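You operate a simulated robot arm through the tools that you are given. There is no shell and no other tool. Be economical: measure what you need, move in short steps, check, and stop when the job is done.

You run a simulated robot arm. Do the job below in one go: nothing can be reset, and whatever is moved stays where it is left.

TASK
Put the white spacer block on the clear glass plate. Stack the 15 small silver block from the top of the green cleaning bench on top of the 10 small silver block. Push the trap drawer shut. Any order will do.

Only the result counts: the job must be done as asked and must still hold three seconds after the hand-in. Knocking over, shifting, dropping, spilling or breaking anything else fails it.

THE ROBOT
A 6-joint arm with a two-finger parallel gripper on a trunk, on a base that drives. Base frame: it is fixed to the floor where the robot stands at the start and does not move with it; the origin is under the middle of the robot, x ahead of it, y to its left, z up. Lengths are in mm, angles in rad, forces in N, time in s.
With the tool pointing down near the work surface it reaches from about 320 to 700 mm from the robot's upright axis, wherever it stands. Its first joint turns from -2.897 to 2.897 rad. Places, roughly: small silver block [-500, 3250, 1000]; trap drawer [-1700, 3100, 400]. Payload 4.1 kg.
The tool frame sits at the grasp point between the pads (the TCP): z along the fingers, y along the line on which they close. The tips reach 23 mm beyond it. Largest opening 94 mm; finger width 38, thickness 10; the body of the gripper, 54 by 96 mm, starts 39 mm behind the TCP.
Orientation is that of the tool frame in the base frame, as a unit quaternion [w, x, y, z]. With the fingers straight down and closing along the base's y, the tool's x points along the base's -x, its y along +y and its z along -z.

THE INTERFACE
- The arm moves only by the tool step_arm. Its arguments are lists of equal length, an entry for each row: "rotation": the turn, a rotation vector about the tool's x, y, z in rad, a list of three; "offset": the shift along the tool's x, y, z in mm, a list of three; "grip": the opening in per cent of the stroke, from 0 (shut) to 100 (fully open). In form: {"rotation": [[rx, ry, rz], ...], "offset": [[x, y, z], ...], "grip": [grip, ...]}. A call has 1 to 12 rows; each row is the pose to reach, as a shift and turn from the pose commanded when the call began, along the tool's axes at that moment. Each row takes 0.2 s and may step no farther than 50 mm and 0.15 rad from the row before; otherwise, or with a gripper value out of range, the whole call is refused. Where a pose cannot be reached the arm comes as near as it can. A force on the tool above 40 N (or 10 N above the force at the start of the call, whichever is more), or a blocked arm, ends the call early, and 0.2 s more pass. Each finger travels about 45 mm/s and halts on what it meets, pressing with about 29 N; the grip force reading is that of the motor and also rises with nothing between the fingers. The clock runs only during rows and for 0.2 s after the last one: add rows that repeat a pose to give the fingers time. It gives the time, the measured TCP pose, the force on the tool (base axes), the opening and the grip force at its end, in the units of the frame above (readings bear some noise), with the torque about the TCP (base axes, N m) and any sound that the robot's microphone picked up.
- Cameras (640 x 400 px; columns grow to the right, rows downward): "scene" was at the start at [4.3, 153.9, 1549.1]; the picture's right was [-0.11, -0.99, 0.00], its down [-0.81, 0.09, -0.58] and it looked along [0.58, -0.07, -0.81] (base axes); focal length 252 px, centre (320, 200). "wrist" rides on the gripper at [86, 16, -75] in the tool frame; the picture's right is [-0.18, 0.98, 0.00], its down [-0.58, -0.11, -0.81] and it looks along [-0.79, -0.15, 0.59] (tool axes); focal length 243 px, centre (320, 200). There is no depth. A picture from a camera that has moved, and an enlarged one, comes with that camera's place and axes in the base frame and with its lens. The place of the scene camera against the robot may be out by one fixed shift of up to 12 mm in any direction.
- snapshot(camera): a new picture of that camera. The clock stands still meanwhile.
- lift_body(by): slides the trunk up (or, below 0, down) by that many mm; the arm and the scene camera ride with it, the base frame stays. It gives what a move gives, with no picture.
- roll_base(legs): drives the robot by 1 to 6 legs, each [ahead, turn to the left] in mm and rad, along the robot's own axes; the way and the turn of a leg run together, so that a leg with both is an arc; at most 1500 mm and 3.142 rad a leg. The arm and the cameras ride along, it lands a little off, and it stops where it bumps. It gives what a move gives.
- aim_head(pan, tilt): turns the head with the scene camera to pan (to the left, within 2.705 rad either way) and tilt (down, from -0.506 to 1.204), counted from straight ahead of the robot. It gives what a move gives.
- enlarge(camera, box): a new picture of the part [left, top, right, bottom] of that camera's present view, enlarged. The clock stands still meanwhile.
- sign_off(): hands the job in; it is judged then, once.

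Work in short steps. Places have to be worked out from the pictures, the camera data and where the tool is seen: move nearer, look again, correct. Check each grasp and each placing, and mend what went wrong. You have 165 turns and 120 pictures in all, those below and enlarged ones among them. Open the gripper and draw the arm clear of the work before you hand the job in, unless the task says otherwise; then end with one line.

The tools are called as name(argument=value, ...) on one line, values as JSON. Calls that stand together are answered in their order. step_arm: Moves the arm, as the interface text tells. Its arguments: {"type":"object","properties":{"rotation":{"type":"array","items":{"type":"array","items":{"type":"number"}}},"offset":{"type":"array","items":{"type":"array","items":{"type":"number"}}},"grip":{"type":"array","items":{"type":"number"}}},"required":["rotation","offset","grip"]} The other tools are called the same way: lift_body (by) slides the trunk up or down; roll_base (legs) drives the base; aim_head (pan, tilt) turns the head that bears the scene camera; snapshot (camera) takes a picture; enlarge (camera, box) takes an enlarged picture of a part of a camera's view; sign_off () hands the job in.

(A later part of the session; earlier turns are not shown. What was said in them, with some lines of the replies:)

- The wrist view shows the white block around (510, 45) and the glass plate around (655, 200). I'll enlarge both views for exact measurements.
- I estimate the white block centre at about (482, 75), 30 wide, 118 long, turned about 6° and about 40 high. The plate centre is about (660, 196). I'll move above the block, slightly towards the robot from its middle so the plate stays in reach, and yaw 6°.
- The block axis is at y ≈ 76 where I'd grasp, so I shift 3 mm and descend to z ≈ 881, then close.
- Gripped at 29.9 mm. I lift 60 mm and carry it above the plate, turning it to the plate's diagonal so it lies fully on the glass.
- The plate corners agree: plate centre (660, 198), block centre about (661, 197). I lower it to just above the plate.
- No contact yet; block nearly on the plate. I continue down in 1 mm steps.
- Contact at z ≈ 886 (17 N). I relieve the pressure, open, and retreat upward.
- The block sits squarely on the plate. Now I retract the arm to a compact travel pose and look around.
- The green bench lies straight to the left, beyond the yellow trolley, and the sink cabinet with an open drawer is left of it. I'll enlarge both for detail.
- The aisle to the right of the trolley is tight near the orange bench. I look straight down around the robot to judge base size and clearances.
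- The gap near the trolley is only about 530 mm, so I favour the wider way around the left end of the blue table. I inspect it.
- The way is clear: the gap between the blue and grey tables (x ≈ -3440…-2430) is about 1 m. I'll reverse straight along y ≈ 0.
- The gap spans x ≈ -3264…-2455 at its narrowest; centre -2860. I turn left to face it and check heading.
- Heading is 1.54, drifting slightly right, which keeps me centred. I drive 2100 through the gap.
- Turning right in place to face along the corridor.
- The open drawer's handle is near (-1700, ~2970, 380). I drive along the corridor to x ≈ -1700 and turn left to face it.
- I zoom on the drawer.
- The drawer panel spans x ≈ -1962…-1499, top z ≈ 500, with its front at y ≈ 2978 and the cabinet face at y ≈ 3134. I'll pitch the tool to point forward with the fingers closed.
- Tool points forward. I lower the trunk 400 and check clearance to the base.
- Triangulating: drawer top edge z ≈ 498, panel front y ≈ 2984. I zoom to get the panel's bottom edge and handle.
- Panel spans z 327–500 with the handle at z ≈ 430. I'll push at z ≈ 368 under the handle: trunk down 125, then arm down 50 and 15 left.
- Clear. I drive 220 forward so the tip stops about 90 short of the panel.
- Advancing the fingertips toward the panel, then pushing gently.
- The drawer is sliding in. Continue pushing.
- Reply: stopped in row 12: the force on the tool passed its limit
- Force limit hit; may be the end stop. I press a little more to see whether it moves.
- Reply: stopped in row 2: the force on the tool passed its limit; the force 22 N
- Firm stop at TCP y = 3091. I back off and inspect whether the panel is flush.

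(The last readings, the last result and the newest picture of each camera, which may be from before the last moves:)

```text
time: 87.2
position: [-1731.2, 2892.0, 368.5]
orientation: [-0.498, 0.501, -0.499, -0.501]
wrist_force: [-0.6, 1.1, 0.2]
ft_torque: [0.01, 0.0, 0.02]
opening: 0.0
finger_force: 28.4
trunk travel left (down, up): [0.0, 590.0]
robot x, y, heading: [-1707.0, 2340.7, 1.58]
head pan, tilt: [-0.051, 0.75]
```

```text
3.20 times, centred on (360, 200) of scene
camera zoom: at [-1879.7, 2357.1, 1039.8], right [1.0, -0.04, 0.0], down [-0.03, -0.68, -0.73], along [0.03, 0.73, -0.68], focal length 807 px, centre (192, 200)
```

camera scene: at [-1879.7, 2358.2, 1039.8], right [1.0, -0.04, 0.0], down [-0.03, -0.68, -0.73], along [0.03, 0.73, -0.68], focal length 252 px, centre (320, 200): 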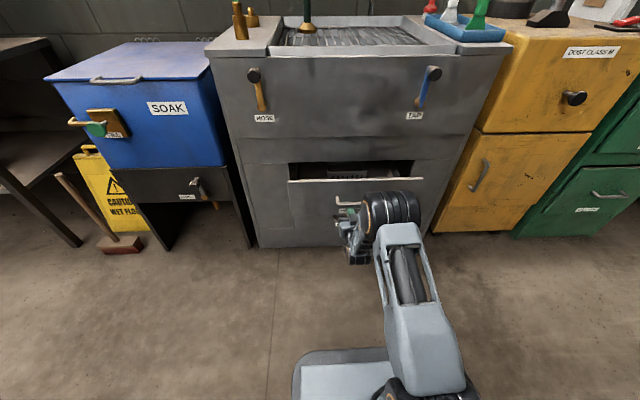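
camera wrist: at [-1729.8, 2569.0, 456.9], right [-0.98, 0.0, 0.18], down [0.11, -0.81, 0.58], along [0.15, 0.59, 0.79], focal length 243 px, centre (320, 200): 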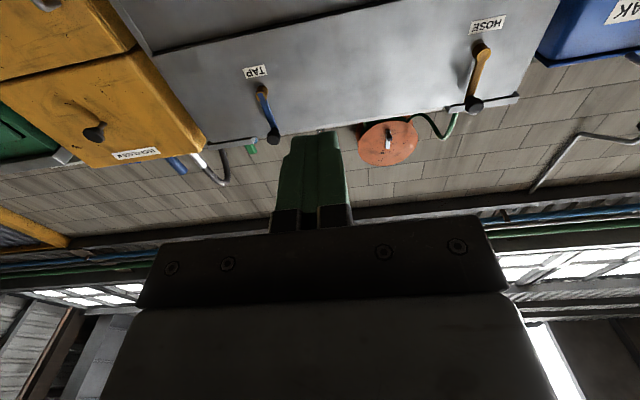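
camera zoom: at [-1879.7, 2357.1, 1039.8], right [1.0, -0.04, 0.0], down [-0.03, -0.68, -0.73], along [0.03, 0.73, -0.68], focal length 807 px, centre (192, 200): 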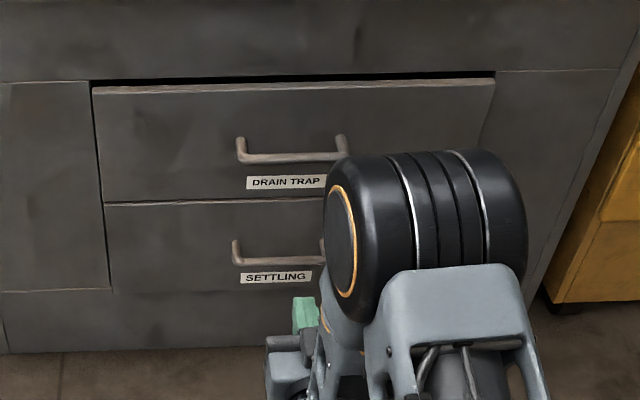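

It looks seated. I back away, raise the trunk, and check from an oblique angle.

roll_base(legs=[[-230, 0]])

roll_base(legs=[[0, -1.575]])

roll_base(legs=[[600, 0]])

aim_head(pan=2.3, tilt=0.4)

snapshot(camera="scene")

```text
time: 88.9
position: [-1730.7, 2664.7, 366.7]
orientation: [-0.498, 0.502, -0.498, -0.502]
wrist_force: [0.1, 0.7, 0.9]
ft_torque: [-0.03, 0.0, 0.01]
opening: 0.0
finger_force: 29.1
trunk travel left (down, up): [0.0, 590.0]
robot x, y, heading: [-1704.5, 2115.9, 1.581]
head pan, tilt: [-0.051, 0.75]
```

```text
time: 93.1
position: [-1156.4, 2141.1, 367.6]
orientation: [0.706, -0.005, 0.708, 0.005]
wrist_force: [0.2, -0.3, 0.0]
ft_torque: [0.01, -0.02, 0.01]
opening: 0.0
finger_force: 28.9
trunk travel left (down, up): [0.0, 590.0]
robot x, y, heading: [-1706.1, 2112.1, 0.019]
head pan, tilt: [-0.051, 0.75]
```

```text
time: 96.5
position: [-562.6, 2147.1, 367.3]
orientation: [0.707, -0.003, 0.707, 0.003]
wrist_force: [-0.2, -0.7, 0.4]
ft_torque: [-0.03, 0.0, -0.05]
opening: 0.2
finger_force: 29.5
trunk travel left (down, up): [0.0, 590.0]
robot x, y, heading: [-1115.1, 2124.7, 0.009]
head pan, tilt: [-0.051, 0.75]
```

```text
time: 98.6
position: [-562.4, 2146.5, 367.6]
orientation: [0.707, -0.003, 0.708, 0.003]
wrist_force: [0.3, 0.3, -0.2]
ft_torque: [0.0, -0.02, 0.03]
opening: 0.0
finger_force: 29.3
trunk travel left (down, up): [0.0, 590.0]
robot x, y, heading: [-1111.9, 2124.1, 0.016]
head pan, tilt: [2.3, 0.4]
```

```text
82 pictures are left
camera scene: at [-1247.9, 2352.7, 1070.9], right [0.74, 0.68, 0.0], down [0.26, -0.29, -0.92], along [-0.62, 0.68, -0.39], focal length 252 px, centre (320, 200)
```

scene: 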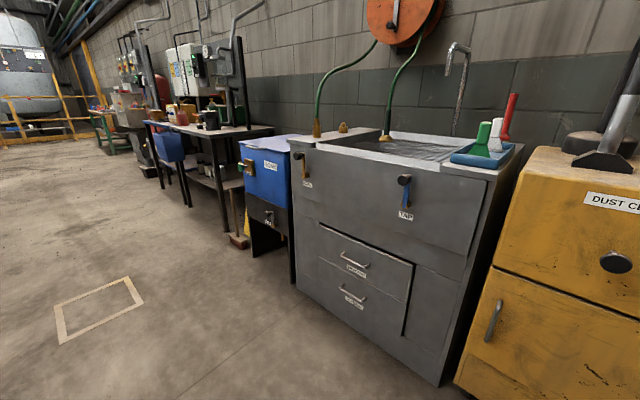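

enlarge(camera="scene", box=[300, 210, 440, 350])

```text
2.86 times, centred on (370, 280) of scene
camera zoom: at [-1247.9, 2352.7, 1070.9], right [0.74, 0.68, 0.0], down [0.26, -0.29, -0.92], along [-0.62, 0.68, -0.39], focal length 720 px, centre (177, -29)
```

zoom: 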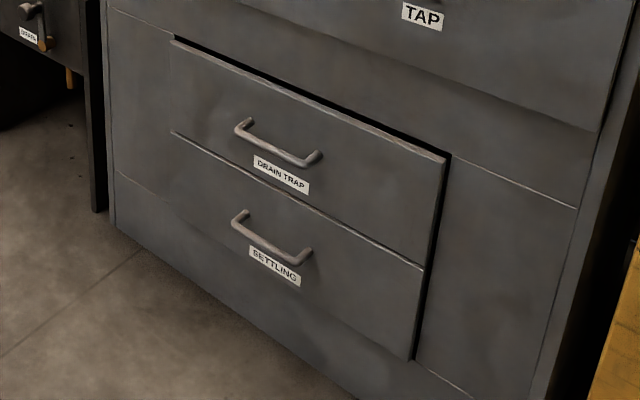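

The trap panel is coplanar with the lower shut drawer: it is shut. Now I raise the trunk and return the tool to pointing down, compact.

lift_body(by=590)

step_arm(rotation=[[0, 0.14, 0], [0, 0.28, 0], [0, 0.42, 0], [0, 0.56, 0], [0, 0.7, 0], [0, 0.84, 0], [0, 0.98, 0], [0, 1.12, 0], [0, 1.26, 0], [0, 1.4, 0], [0, 1.5, 0], [0, 1.571, 0]], offset=[[-20, 0, -12], [-45, 0, -24], [-70, 0, -36], [-95, 0, -48], [-120, 0, -60], [-145, 0, -72], [-170, 0, -84], [-195, 0, -96], [-220, 0, -108], [-240, 0, -120], [-255, 0, -135], [-265, 0, -150]], grip=[0, 0, 0, 0, 0, 20, 40, 60, 60, 60, 60, 60])

aim_head(pan=1.0, tilt=0.6)

snapshot(camera="scene")

```text
refused: 590 is not a number from -400 to 400
```

```text
time: 101.2
position: [-714.3, 2145.3, 633.4]
orientation: [-0.002, -0.005, 1.0, 0.0]
wrist_force: [0.3, -0.3, 0.4]
ft_torque: [-0.03, 0.03, 0.03]
opening: 56.3
finger_force: 0.1
out of reach, approached as far as the arm can: row 6
trunk travel left (down, up): [0.0, 590.0]
robot x, y, heading: [-1117.5, 2126.8, 0.016]
head pan, tilt: [2.3, 0.4]
```

```text
time: 102.7
position: [-713.0, 2145.8, 631.8]
orientation: [-0.001, -0.004, 1.0, -0.001]
wrist_force: [0.1, -1.1, -0.5]
ft_torque: [0.0, -0.01, 0.0]
opening: 56.5
finger_force: 0.1
trunk travel left (down, up): [0.0, 590.0]
robot x, y, heading: [-1118.6, 2122.6, 0.012]
head pan, tilt: [1.0, 0.6]
```

```text
80 pictures are left
camera scene: at [-1138.6, 2359.5, 1052.7], right [0.85, -0.53, 0.0], down [-0.3, -0.48, -0.83], along [0.44, 0.7, -0.56], focal length 252 px, centre (320, 200)
```

scene: 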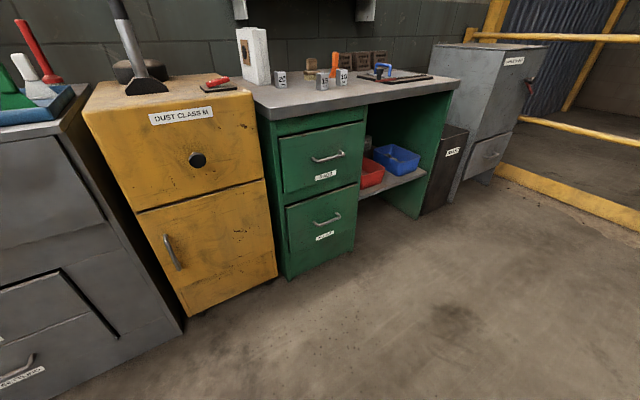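

The arm is tool-down now. I raise the trunk in two moves, then drive to x ≈ -500 and turn left to face the bench.

lift_body(by=400)

lift_body(by=190)

roll_base(legs=[[580, 0], [0, 1.56]])

aim_head(pan=-0.1, tilt=0.7)

snapshot(camera="scene")

snapshot(camera="wrist")

```text
time: 106.5
position: [-713.5, 2146.4, 1031.7]
orientation: [-0.001, -0.005, 1.0, 0.0]
wrist_force: [-0.8, 0.3, 0.1]
ft_torque: [0.03, 0.01, -0.03]
opening: 56.3
finger_force: 0.0
trunk travel left (down, up): [-400.0, 190.0]
robot x, y, heading: [-1115.6, 2122.1, 0.01]
head pan, tilt: [1.0, 0.6]
```

```text
time: 108.6
position: [-713.5, 2145.8, 1221.4]
orientation: [0.0, -0.004, 1.0, 0.0]
wrist_force: [0.4, 0.5, 0.6]
ft_torque: [0.02, 0.0, 0.0]
opening: 56.5
finger_force: 0.0
trunk travel left (down, up): [-590.0, 0.0]
robot x, y, heading: [-1113.7, 2124.6, 0.017]
head pan, tilt: [1.0, 0.6]
```

```text
time: 115.7
position: [-554.2, 2533.5, 1222.0]
orientation: [0.001, 0.71, -0.705, 0.001]
wrist_force: [-0.1, -0.1, 0.2]
ft_torque: [-0.03, -0.03, -0.01]
opening: 56.4
finger_force: 0.0
trunk travel left (down, up): [-590.0, 0.0]
robot x, y, heading: [-531.9, 2129.5, 1.586]
head pan, tilt: [1.0, 0.6]
```

```text
time: 117.1
position: [-553.8, 2533.0, 1222.0]
orientation: [0.001, 0.71, -0.705, 0.0]
wrist_force: [-1.0, -0.6, 0.1]
ft_torque: [0.01, 0.01, 0.02]
opening: 56.4
finger_force: 0.1
trunk travel left (down, up): [-590.0, 0.0]
robot x, y, heading: [-533.4, 2135.2, 1.584]
head pan, tilt: [-0.099, 0.7]
```

```text
79 pictures are left
camera scene: at [-698.2, 2150.3, 1634.1], right [1.0, -0.09, 0.0], down [-0.06, -0.64, -0.77], along [0.07, 0.76, -0.64], focal length 252 px, centre (320, 200)
```

scene: 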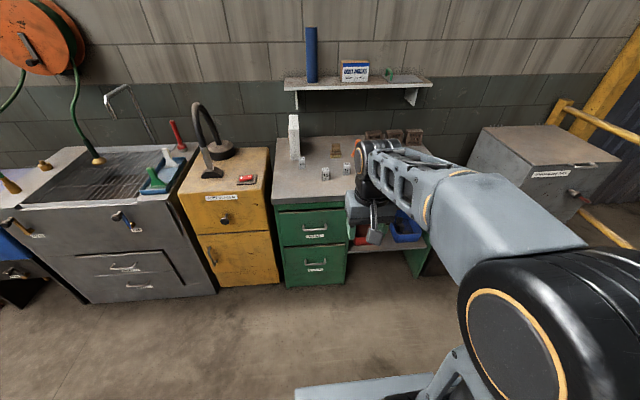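

```text
78 pictures are left
camera wrist: at [-570.8, 2446.0, 1295.5], right [-0.98, 0.18, 0.0], down [0.1, 0.58, 0.81], along [0.14, 0.79, -0.59], focal length 243 px, centre (320, 200)
```

wrist: 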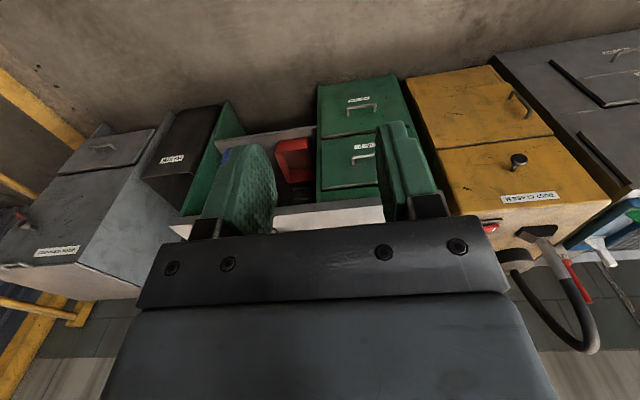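

I zoom on the blocks on the green bench.

enlarge(camera="scene", box=[270, 110, 430, 210])

```text
4.00 times, centred on (350, 160) of scene
camera zoom: at [-698.2, 2150.3, 1634.1], right [1.0, -0.09, 0.0], down [-0.06, -0.64, -0.77], along [0.07, 0.76, -0.64], focal length 1008 px, centre (200, 360)
```

zoom: 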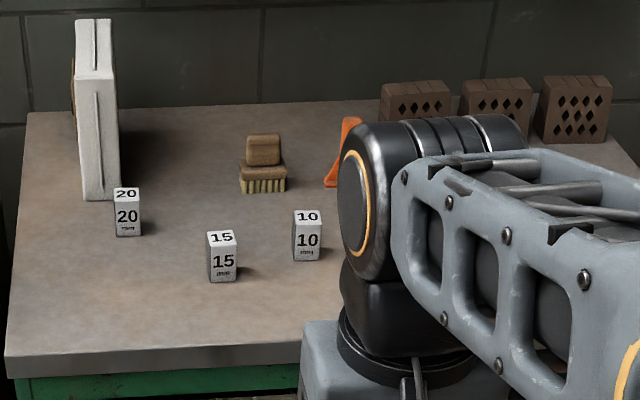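

The bench top is about z ≈ 850; "15" block near (-567, 3246), "10" near (-443, 3284). I drive 510 ahead.

roll_base(legs=[[510, 0]])

snapshot(camera="wrist")

snapshot(camera="scene")

```text
time: 120.1
position: [-561.8, 3054.7, 1221.1]
orientation: [0.001, 0.711, -0.704, 0.001]
wrist_force: [-0.1, -0.1, -0.7]
ft_torque: [-0.03, -0.01, 0.0]
opening: 56.2
finger_force: 0.0
trunk travel left (down, up): [-590.0, 0.0]
robot x, y, heading: [-539.6, 2653.4, 1.586]
head pan, tilt: [-0.099, 0.7]
```

```text
76 pictures are left
camera wrist: at [-578.0, 2966.6, 1295.4], right [-0.98, 0.18, 0.0], down [0.1, 0.58, 0.8], along [0.14, 0.79, -0.59], focal length 243 px, centre (320, 200)
```

wrist: 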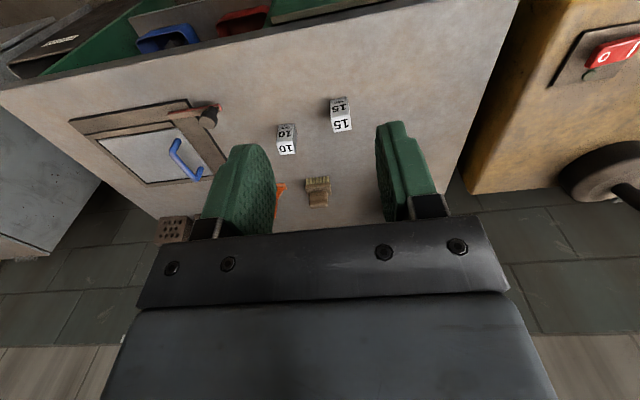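

```text
75 pictures are left
camera scene: at [-705.0, 2670.9, 1634.1], right [1.0, -0.09, 0.0], down [-0.06, -0.64, -0.76], along [0.07, 0.76, -0.64], focal length 252 px, centre (320, 200)
```

scene: 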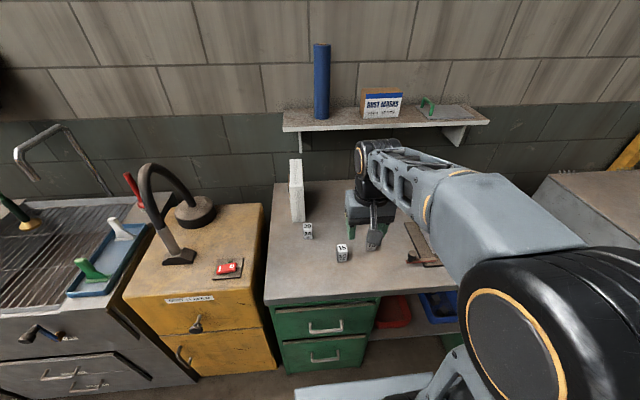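

I enlarge the wrist view on the blocks for measurement.

enlarge(camera="wrist", box=[250, 80, 390, 220])

enlarge(camera="scene", box=[280, 200, 400, 280])

```text
2.86 times, centred on (320, 150) of wrist
camera zoom: at [-578.0, 2966.6, 1295.4], right [-0.98, 0.18, 0.0], down [0.1, 0.58, 0.8], along [0.14, 0.79, -0.59], focal length 693 px, centre (320, 343)
```

zoom: 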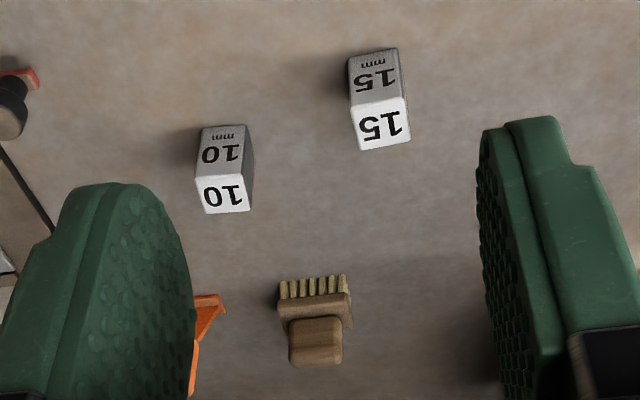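

```text
5.00 times, centred on (340, 240) of scene
camera zoom: at [-705.0, 2670.9, 1634.1], right [1.0, -0.09, 0.0], down [-0.06, -0.64, -0.76], along [0.07, 0.76, -0.64], focal length 1260 px, centre (220, 0)
```

zoom: 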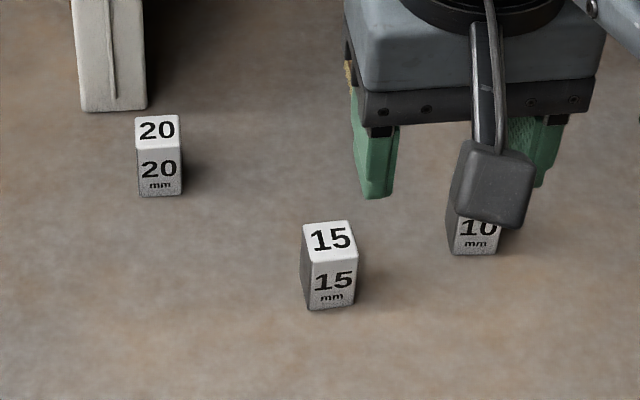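

Estimates: "15" block centre (-568, 3253), yaw +4°, 35 wide, top z ≈ 900. "10" centre (-447, 3292), yaw -2°. I move above the "15" and look again.

step_arm(rotation=[[0, 0, -0.01], [0, 0, -0.02], [0, 0, -0.03], [0, 0, -0.04], [0, 0, -0.05], [0, 0, -0.06], [0, 0, -0.065], [0, 0, -0.065]], offset=[[-28, 1, 33], [-56, 1, 66], [-84, 2, 99], [-112, 2, 132], [-140, 3, 165], [-170, 4, 198], [-199, 4, 225], [-199, 4, 225]], grip=[100, 100, 100, 100, 100, 100, 100, 100])

snapshot(camera="wrist")

snapshot(camera="scene")

```text
time: 121.9
position: [-568.5, 3253.6, 995.9]
orientation: [0.001, 0.733, -0.68, 0.001]
wrist_force: [0.4, 0.6, 0.1]
ft_torque: [0.03, -0.02, 0.02]
opening: 93.9
finger_force: 0.1
trunk travel left (down, up): [-590.0, 0.0]
robot x, y, heading: [-537.8, 2649.9, 1.585]
head pan, tilt: [-0.099, 0.7]
```

```text
72 pictures are left
camera wrist: at [-579.2, 3164.8, 1069.7], right [-0.99, 0.11, 0.0], down [0.07, 0.59, 0.81], along [0.09, 0.8, -0.59], focal length 243 px, centre (320, 200)
```

wrist: 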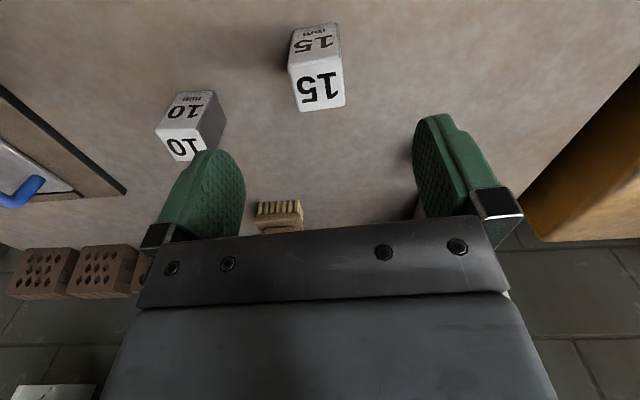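

```text
71 pictures are left
camera scene: at [-705.0, 2670.3, 1634.1], right [1.0, -0.09, 0.0], down [-0.06, -0.64, -0.76], along [0.07, 0.76, -0.64], focal length 252 px, centre (320, 200)
```

scene: 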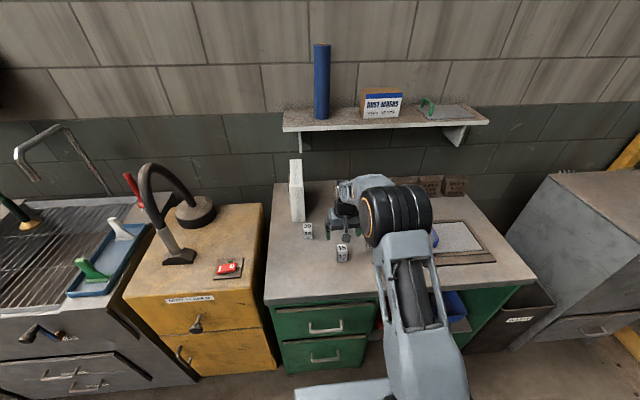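

Zoom the wrist view at this nearer spot.

enlarge(camera="wrist", box=[150, 10, 370, 170])

```text
2.50 times, centred on (260, 90) of wrist
camera zoom: at [-579.2, 3164.8, 1069.7], right [-0.99, 0.11, 0.0], down [0.07, 0.59, 0.81], along [0.09, 0.8, -0.59], focal length 606 px, centre (470, 475)
```

zoom: 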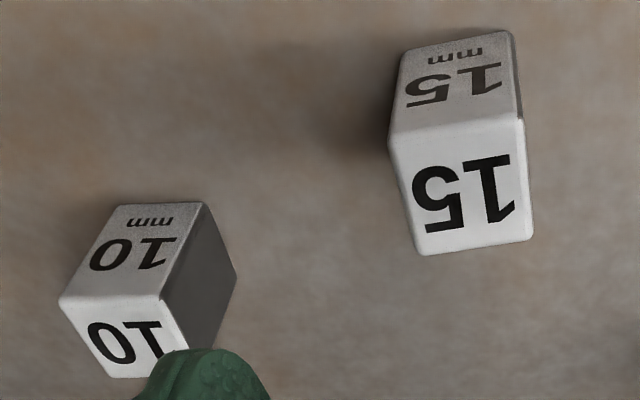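

"15" block: x -586…-552, y 3232…3264, z 858…916. I shift 5 back and descend to TCP z ≈ 890, then close.

step_arm(rotation=[[0, 0, 0], [0, 0, 0], [0, 0, 0], [0, 0, 0], [0, 0, 0], [0, 0, 0], [0, 0, 0], [0, 0, 0], [0, 0, 0]], offset=[[5, 0, 30], [5, 0, 60], [5, 0, 85], [5, 0, 100], [5, 0, 106], [5, 0, 106], [5, 0, 106], [5, 0, 106], [5, 0, 106]], grip=[100, 100, 100, 100, 100, 70, 45, 25, 25])

snapshot(camera="wrist")

```text
time: 123.9
position: [-567.1, 3247.8, 890.8]
orientation: [0.001, 0.733, -0.681, 0.0]
wrist_force: [-0.1, 0.3, -0.3]
ft_torque: [0.03, -0.09, 0.0]
opening: 35.9
finger_force: 29.1
trunk travel left (down, up): [-590.0, 0.0]
robot x, y, heading: [-537.1, 2648.1, 1.587]
head pan, tilt: [-0.099, 0.7]
```

```text
69 pictures are left
camera wrist: at [-577.4, 3159.0, 964.3], right [-0.99, 0.11, 0.0], down [0.07, 0.59, 0.81], along [0.09, 0.8, -0.59], focal length 243 px, centre (320, 200)
```

wrist: 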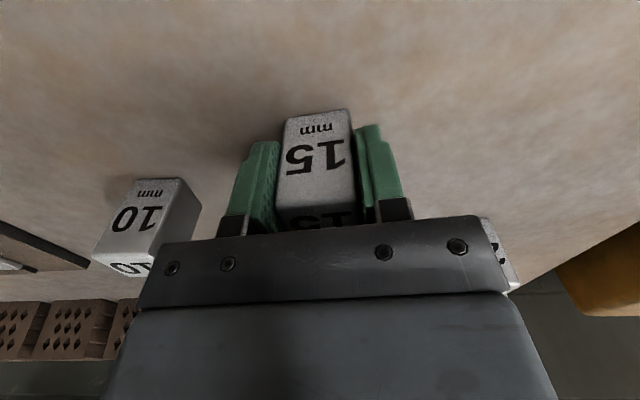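

Gripped (35.9 mm). I lift 95 mm and carry it above the "10" block at about (-456, 3286), squaring yaw.

step_arm(rotation=[[0, 0, 0], [0, 0, 0], [0, 0, 0], [0, 0, 0.04], [0, 0, 0.08], [0, 0, 0.127], [0, 0, 0.127], [0, 0, 0.127]], offset=[[0, 0, -20], [0, 0, -60], [0, 0, -100], [-8, -30, -105], [-16, -60, -105], [-24, -90, -105], [-29.6, -113.5, -105], [-29.6, -113.5, -105]], grip=[25, 25, 25, 25, 25, 25, 25, 25])

snapshot(camera="wrist")

snapshot(camera="scene")

```text
time: 125.7
position: [-453.2, 3286.7, 993.9]
orientation: [-0.001, -0.688, 0.725, 0.0]
wrist_force: [-0.5, -0.5, -3.5]
ft_torque: [-0.02, -0.02, 0.04]
opening: 35.9
finger_force: 29.1
trunk travel left (down, up): [-590.0, 0.0]
robot x, y, heading: [-536.1, 2653.5, 1.586]
head pan, tilt: [-0.099, 0.7]
```

```text
68 pictures are left
camera wrist: at [-475.6, 3200.1, 1068.9], right [-0.97, 0.24, 0.0], down [0.14, 0.58, 0.8], along [0.19, 0.78, -0.59], focal length 243 px, centre (320, 200)
```

wrist: 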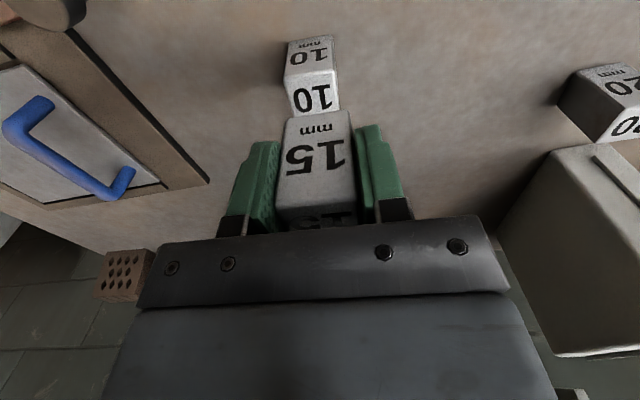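

```text
67 pictures are left
camera scene: at [-705.0, 2670.7, 1634.1], right [1.0, -0.09, 0.0], down [-0.06, -0.64, -0.76], along [0.07, 0.76, -0.64], focal length 252 px, centre (320, 200)
```

scene: 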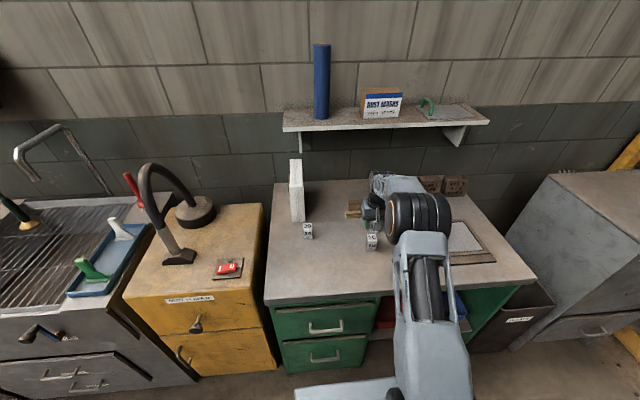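

enlarge(camera="wrist", box=[250, 20, 390, 240])

enlarge(camera="scene", box=[340, 190, 420, 260])

```text
1.82 times, centred on (320, 130) of wrist
camera zoom: at [-475.6, 3200.1, 1068.9], right [-0.97, 0.24, 0.0], down [0.14, 0.58, 0.8], along [0.19, 0.78, -0.59], focal length 441 px, centre (320, 327)
```

zoom: 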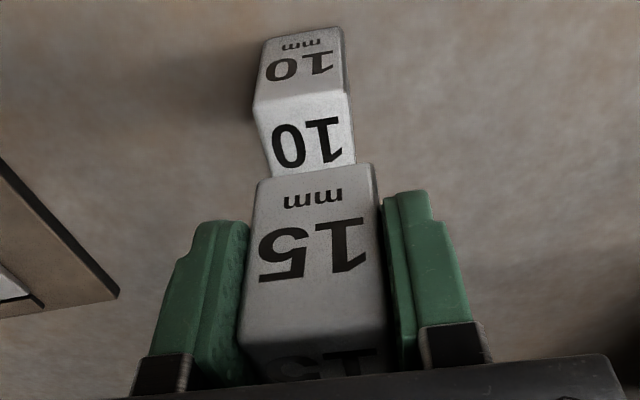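

```text
5.71 times, centred on (380, 225) of scene
camera zoom: at [-705.0, 2670.7, 1634.1], right [1.0, -0.09, 0.0], down [-0.06, -0.64, -0.76], along [0.07, 0.76, -0.64], focal length 1440 px, centre (-23, 57)
```

zoom: 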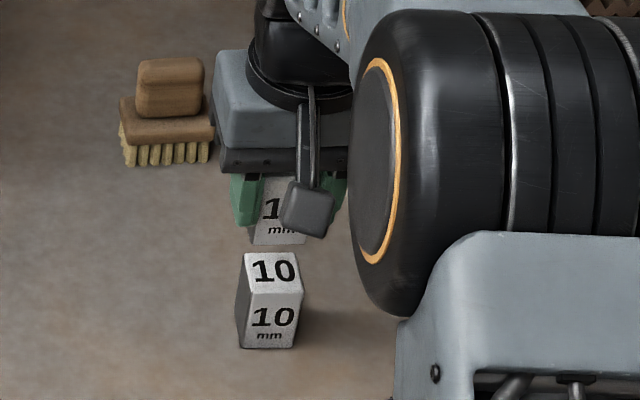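

Relative to the held block, the "10" is about 4 mm more to +x and turned about 2° more. I correct and descend 36 mm, then compare again.

step_arm(rotation=[[0, 0, 0.04], [0, 0, 0.04], [0, 0, 0.04], [0, 0, 0.04]], offset=[[1, -4, 8], [1, -4, 20], [1, -4, 34], [1, -4, 34]], grip=[25, 25, 25, 25])

enlarge(camera="wrist", box=[250, 20, 390, 240])

enlarge(camera="scene", box=[340, 190, 420, 260])

```text
time: 126.7
position: [-451.0, 3285.5, 961.2]
orientation: [-0.001, -0.674, 0.739, 0.0]
wrist_force: [-0.3, 0.2, -3.2]
ft_torque: [-0.01, 0.01, -0.01]
opening: 36.0
finger_force: 29.2
trunk travel left (down, up): [-590.0, 0.0]
robot x, y, heading: [-542.1, 2650.8, 1.583]
head pan, tilt: [-0.099, 0.7]
```

```text
1.82 times, centred on (320, 130) of wrist
camera zoom: at [-475.8, 3199.9, 1035.3], right [-0.96, 0.27, 0.0], down [0.16, 0.57, 0.81], along [0.22, 0.77, -0.59], focal length 441 px, centre (320, 327)
```

zoom: 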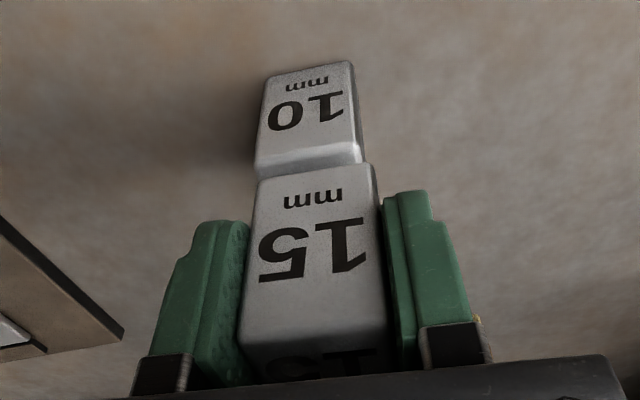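

```text
5.71 times, centred on (380, 225) of scene
camera zoom: at [-704.8, 2670.7, 1634.1], right [1.0, -0.09, 0.0], down [-0.06, -0.64, -0.76], along [0.07, 0.76, -0.64], focal length 1440 px, centre (-23, 57)
```

zoom: 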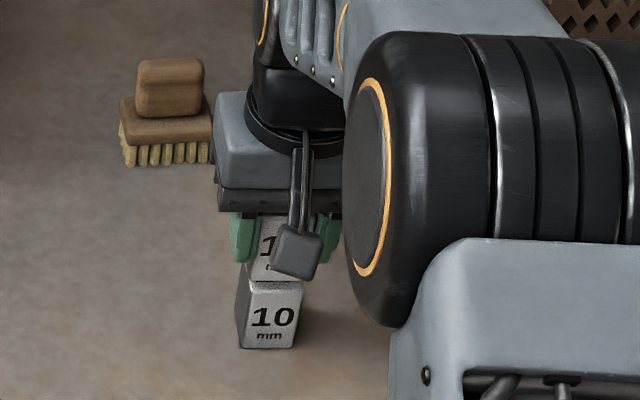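

Relative offsets now: "10" is +3.3 x and +2 y from the held block, yaw matches. I correct and descend to about 2 mm gap.

step_arm(rotation=[[0, 0, 0], [0, 0, 0], [0, 0, 0], [0, 0, 0], [0, 0, 0]], offset=[[-2, -3, 0], [-2, -3, 4], [-2, -3, 7], [-2, -3, 9], [-2, -3, 9]], grip=[25, 25, 25, 25, 25])

enlarge(camera="wrist", box=[270, 70, 370, 170])

enlarge(camera="scene", box=[350, 200, 410, 260])

```text
time: 127.9
position: [-448.9, 3284.7, 952.4]
orientation: [-0.001, -0.674, 0.739, -0.001]
wrist_force: [0.6, -0.4, -2.9]
ft_torque: [0.01, 0.01, 0.02]
opening: 35.8
finger_force: 29.0
trunk travel left (down, up): [-590.0, 0.0]
robot x, y, heading: [-538.8, 2652.9, 1.583]
head pan, tilt: [-0.099, 0.7]
```

```text
4.00 times, centred on (320, 120) of wrist
camera zoom: at [-473.9, 3199.8, 1026.2], right [-0.96, 0.27, 0.0], down [0.16, 0.57, 0.8], along [0.22, 0.77, -0.59], focal length 970 px, centre (320, 520)
```

zoom: 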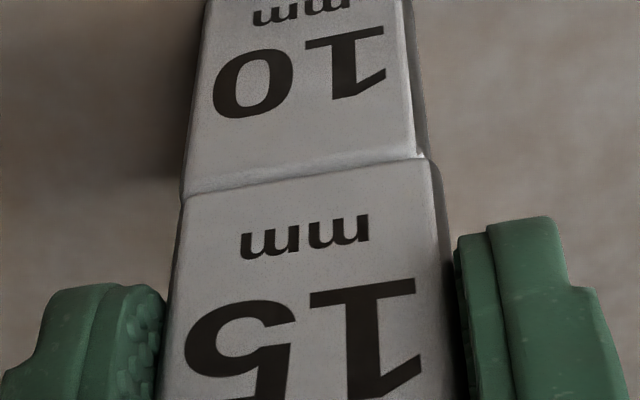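

```text
6.67 times, centred on (380, 230) of scene
camera zoom: at [-704.9, 2670.7, 1634.1], right [1.0, -0.09, 0.0], down [-0.06, -0.64, -0.76], along [0.07, 0.76, -0.64], focal length 1681 px, centre (-80, 0)
```

zoom: 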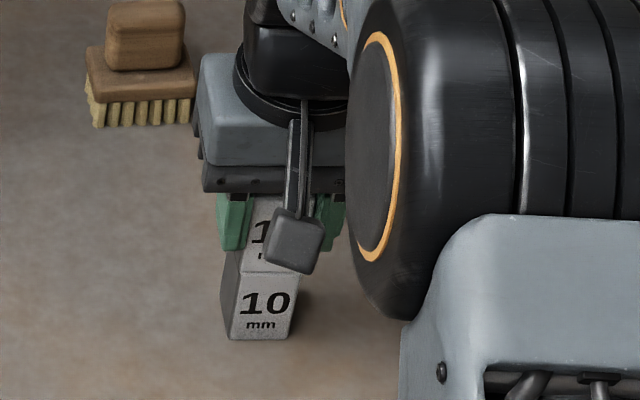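

Alignment is within about 1 mm. I lower in 1 mm steps to contact.

step_arm(rotation=[[0, 0, 0], [0, 0, 0], [0, 0, 0], [0, 0, 0], [0, 0, 0]], offset=[[0, -0.5, 1], [0, -0.5, 2], [0, -0.5, 3], [0, -0.5, 4], [0, -0.5, 4]], grip=[25, 25, 25, 25, 25])

```text
time: 129.1
position: [-449.3, 3285.6, 951.1]
orientation: [0.0, -0.674, 0.739, 0.001]
wrist_force: [0.0, -0.3, 15.2]
ft_torque: [-0.19, 0.01, 0.0]
opening: 35.7
finger_force: 29.2
trunk travel left (down, up): [-590.0, 0.0]
robot x, y, heading: [-541.6, 2651.3, 1.58]
head pan, tilt: [-0.099, 0.7]
```

Contact (15 N). I relieve 2 mm, open, and rise.

step_arm(rotation=[[0, 0, 0], [0, 0, 0], [0, 0, 0], [0, 0, 0], [0, 0, 0]], offset=[[0, 0, -1.5], [0, 0, -1.5], [0, 0, -1.5], [0, 0, -1.5], [0, 0, -1.5]], grip=[25, 40, 50, 60, 60])

enlarge(camera="wrist", box=[250, 40, 390, 180])

```text
time: 130.3
position: [-449.2, 3285.6, 949.3]
orientation: [-0.001, -0.673, 0.739, -0.001]
wrist_force: [0.8, 0.6, 0.6]
ft_torque: [-0.01, 0.03, -0.02]
opening: 56.4
finger_force: 0.1
trunk travel left (down, up): [-590.0, 0.0]
robot x, y, heading: [-539.6, 2649.4, 1.583]
head pan, tilt: [-0.099, 0.7]
```

```text
2.86 times, centred on (320, 110) of wrist
camera zoom: at [-473.6, 3200.0, 1023.5], right [-0.96, 0.27, 0.0], down [0.16, 0.57, 0.81], along [0.22, 0.77, -0.59], focal length 693 px, centre (320, 457)
```

zoom: 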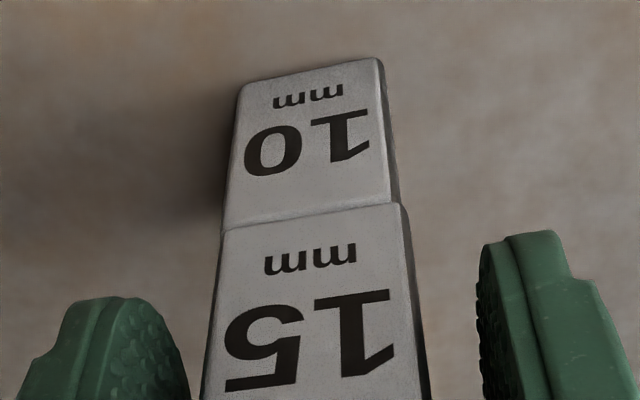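

Released and stable, nicely aligned. I rise straight up, then back the arm.

step_arm(rotation=[[0, 0, 0], [0, 0, 0], [0, 0, 0], [0, 0, 0], [0, 0, 0], [0, 0, 0], [0, 0, 0], [0, 0, 0], [0, 0, 0]], offset=[[0, 0, -15], [0, 0, -40], [0, 0, -80], [0, 0, -120], [0, 0, -160], [40, 0, -180], [80, 0, -200], [120, 0, -215], [160, 0, -230]], grip=[60, 60, 60, 60, 60, 60, 60, 60, 60])

snapshot(camera="wrist")

snapshot(camera="scene")

```text
time: 132.3
position: [-460.9, 3124.8, 1177.2]
orientation: [0.0, -0.673, 0.74, -0.001]
wrist_force: [-0.6, -0.2, 0.3]
ft_torque: [0.02, -0.01, -0.01]
opening: 56.3
finger_force: 0.1
trunk travel left (down, up): [-590.0, 0.0]
robot x, y, heading: [-537.4, 2652.7, 1.586]
head pan, tilt: [-0.099, 0.7]
```

```text
59 pictures are left
camera wrist: at [-487.0, 3039.2, 1250.8], right [-0.96, 0.27, 0.0], down [0.16, 0.57, 0.81], along [0.22, 0.77, -0.59], focal length 243 px, centre (320, 200)
```

wrist: 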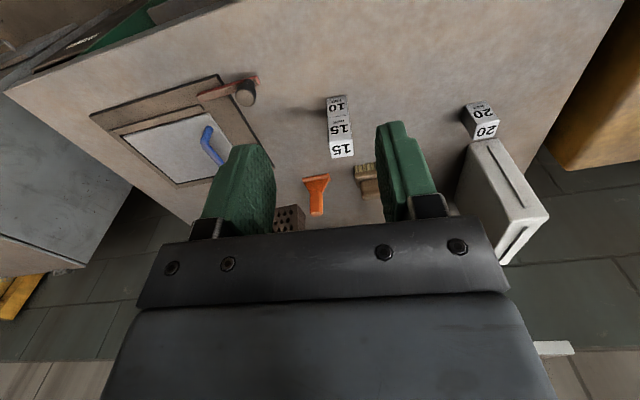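

```text
58 pictures are left
camera scene: at [-705.1, 2669.3, 1634.1], right [1.0, -0.09, 0.0], down [-0.06, -0.64, -0.77], along [0.07, 0.76, -0.64], focal length 252 px, centre (320, 200)
```

scene: 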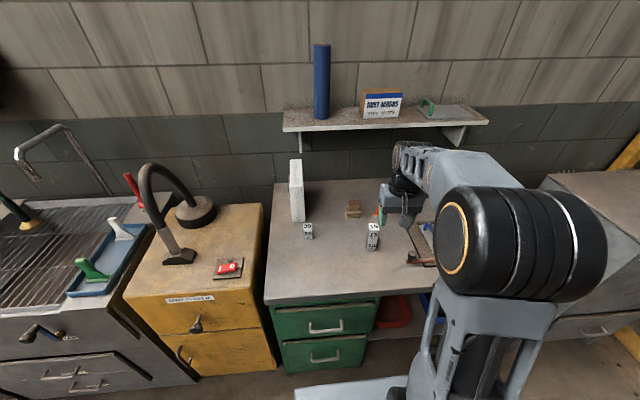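

The stack stands well and the arm is clear of it. I back the base off and take a last look at the drawer.

roll_base(legs=[[-400, 0]])

aim_head(pan=0.75, tilt=0.55)

snapshot(camera="scene")

```text
time: 134.8
position: [-454.4, 2724.9, 1177.1]
orientation: [-0.001, -0.671, 0.742, 0.0]
wrist_force: [0.4, 0.2, 0.1]
ft_torque: [0.01, 0.04, 0.0]
opening: 56.3
finger_force: 0.0
trunk travel left (down, up): [-590.0, 0.0]
robot x, y, heading: [-534.9, 2255.1, 1.582]
head pan, tilt: [-0.099, 0.7]
```

```text
time: 136.0
position: [-455.0, 2726.8, 1175.6]
orientation: [0.0, -0.672, 0.741, 0.0]
wrist_force: [-0.5, -0.8, 0.2]
ft_torque: [0.0, 0.0, 0.03]
opening: 56.4
finger_force: 0.0
trunk travel left (down, up): [-590.0, 0.0]
robot x, y, heading: [-538.3, 2254.0, 1.578]
head pan, tilt: [0.75, 0.55]
```

```text
57 pictures are left
camera scene: at [-769.9, 2251.2, 1647.2], right [0.73, 0.69, 0.0], down [0.36, -0.38, -0.85], along [-0.59, 0.62, -0.52], focal length 252 px, centre (320, 200)
```

scene: 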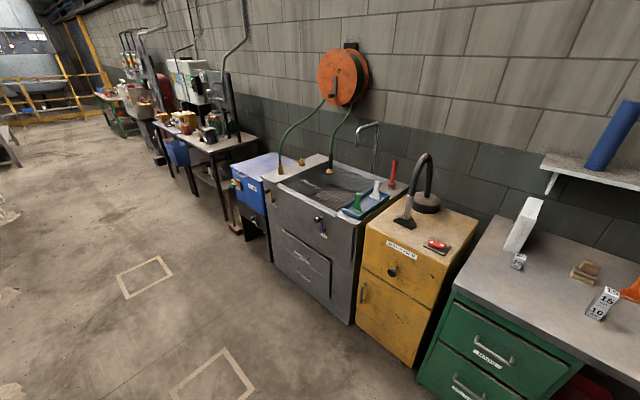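

The drawer is shut, the stack is standing and the white block is on the plate, so I hand the job in.

sign_off()

```text
The job is handed in.
```

The job is handed in: the white spacer block is on the glass plate, the 15 block is stacked on the 10 block, and the trap drawer is shut.
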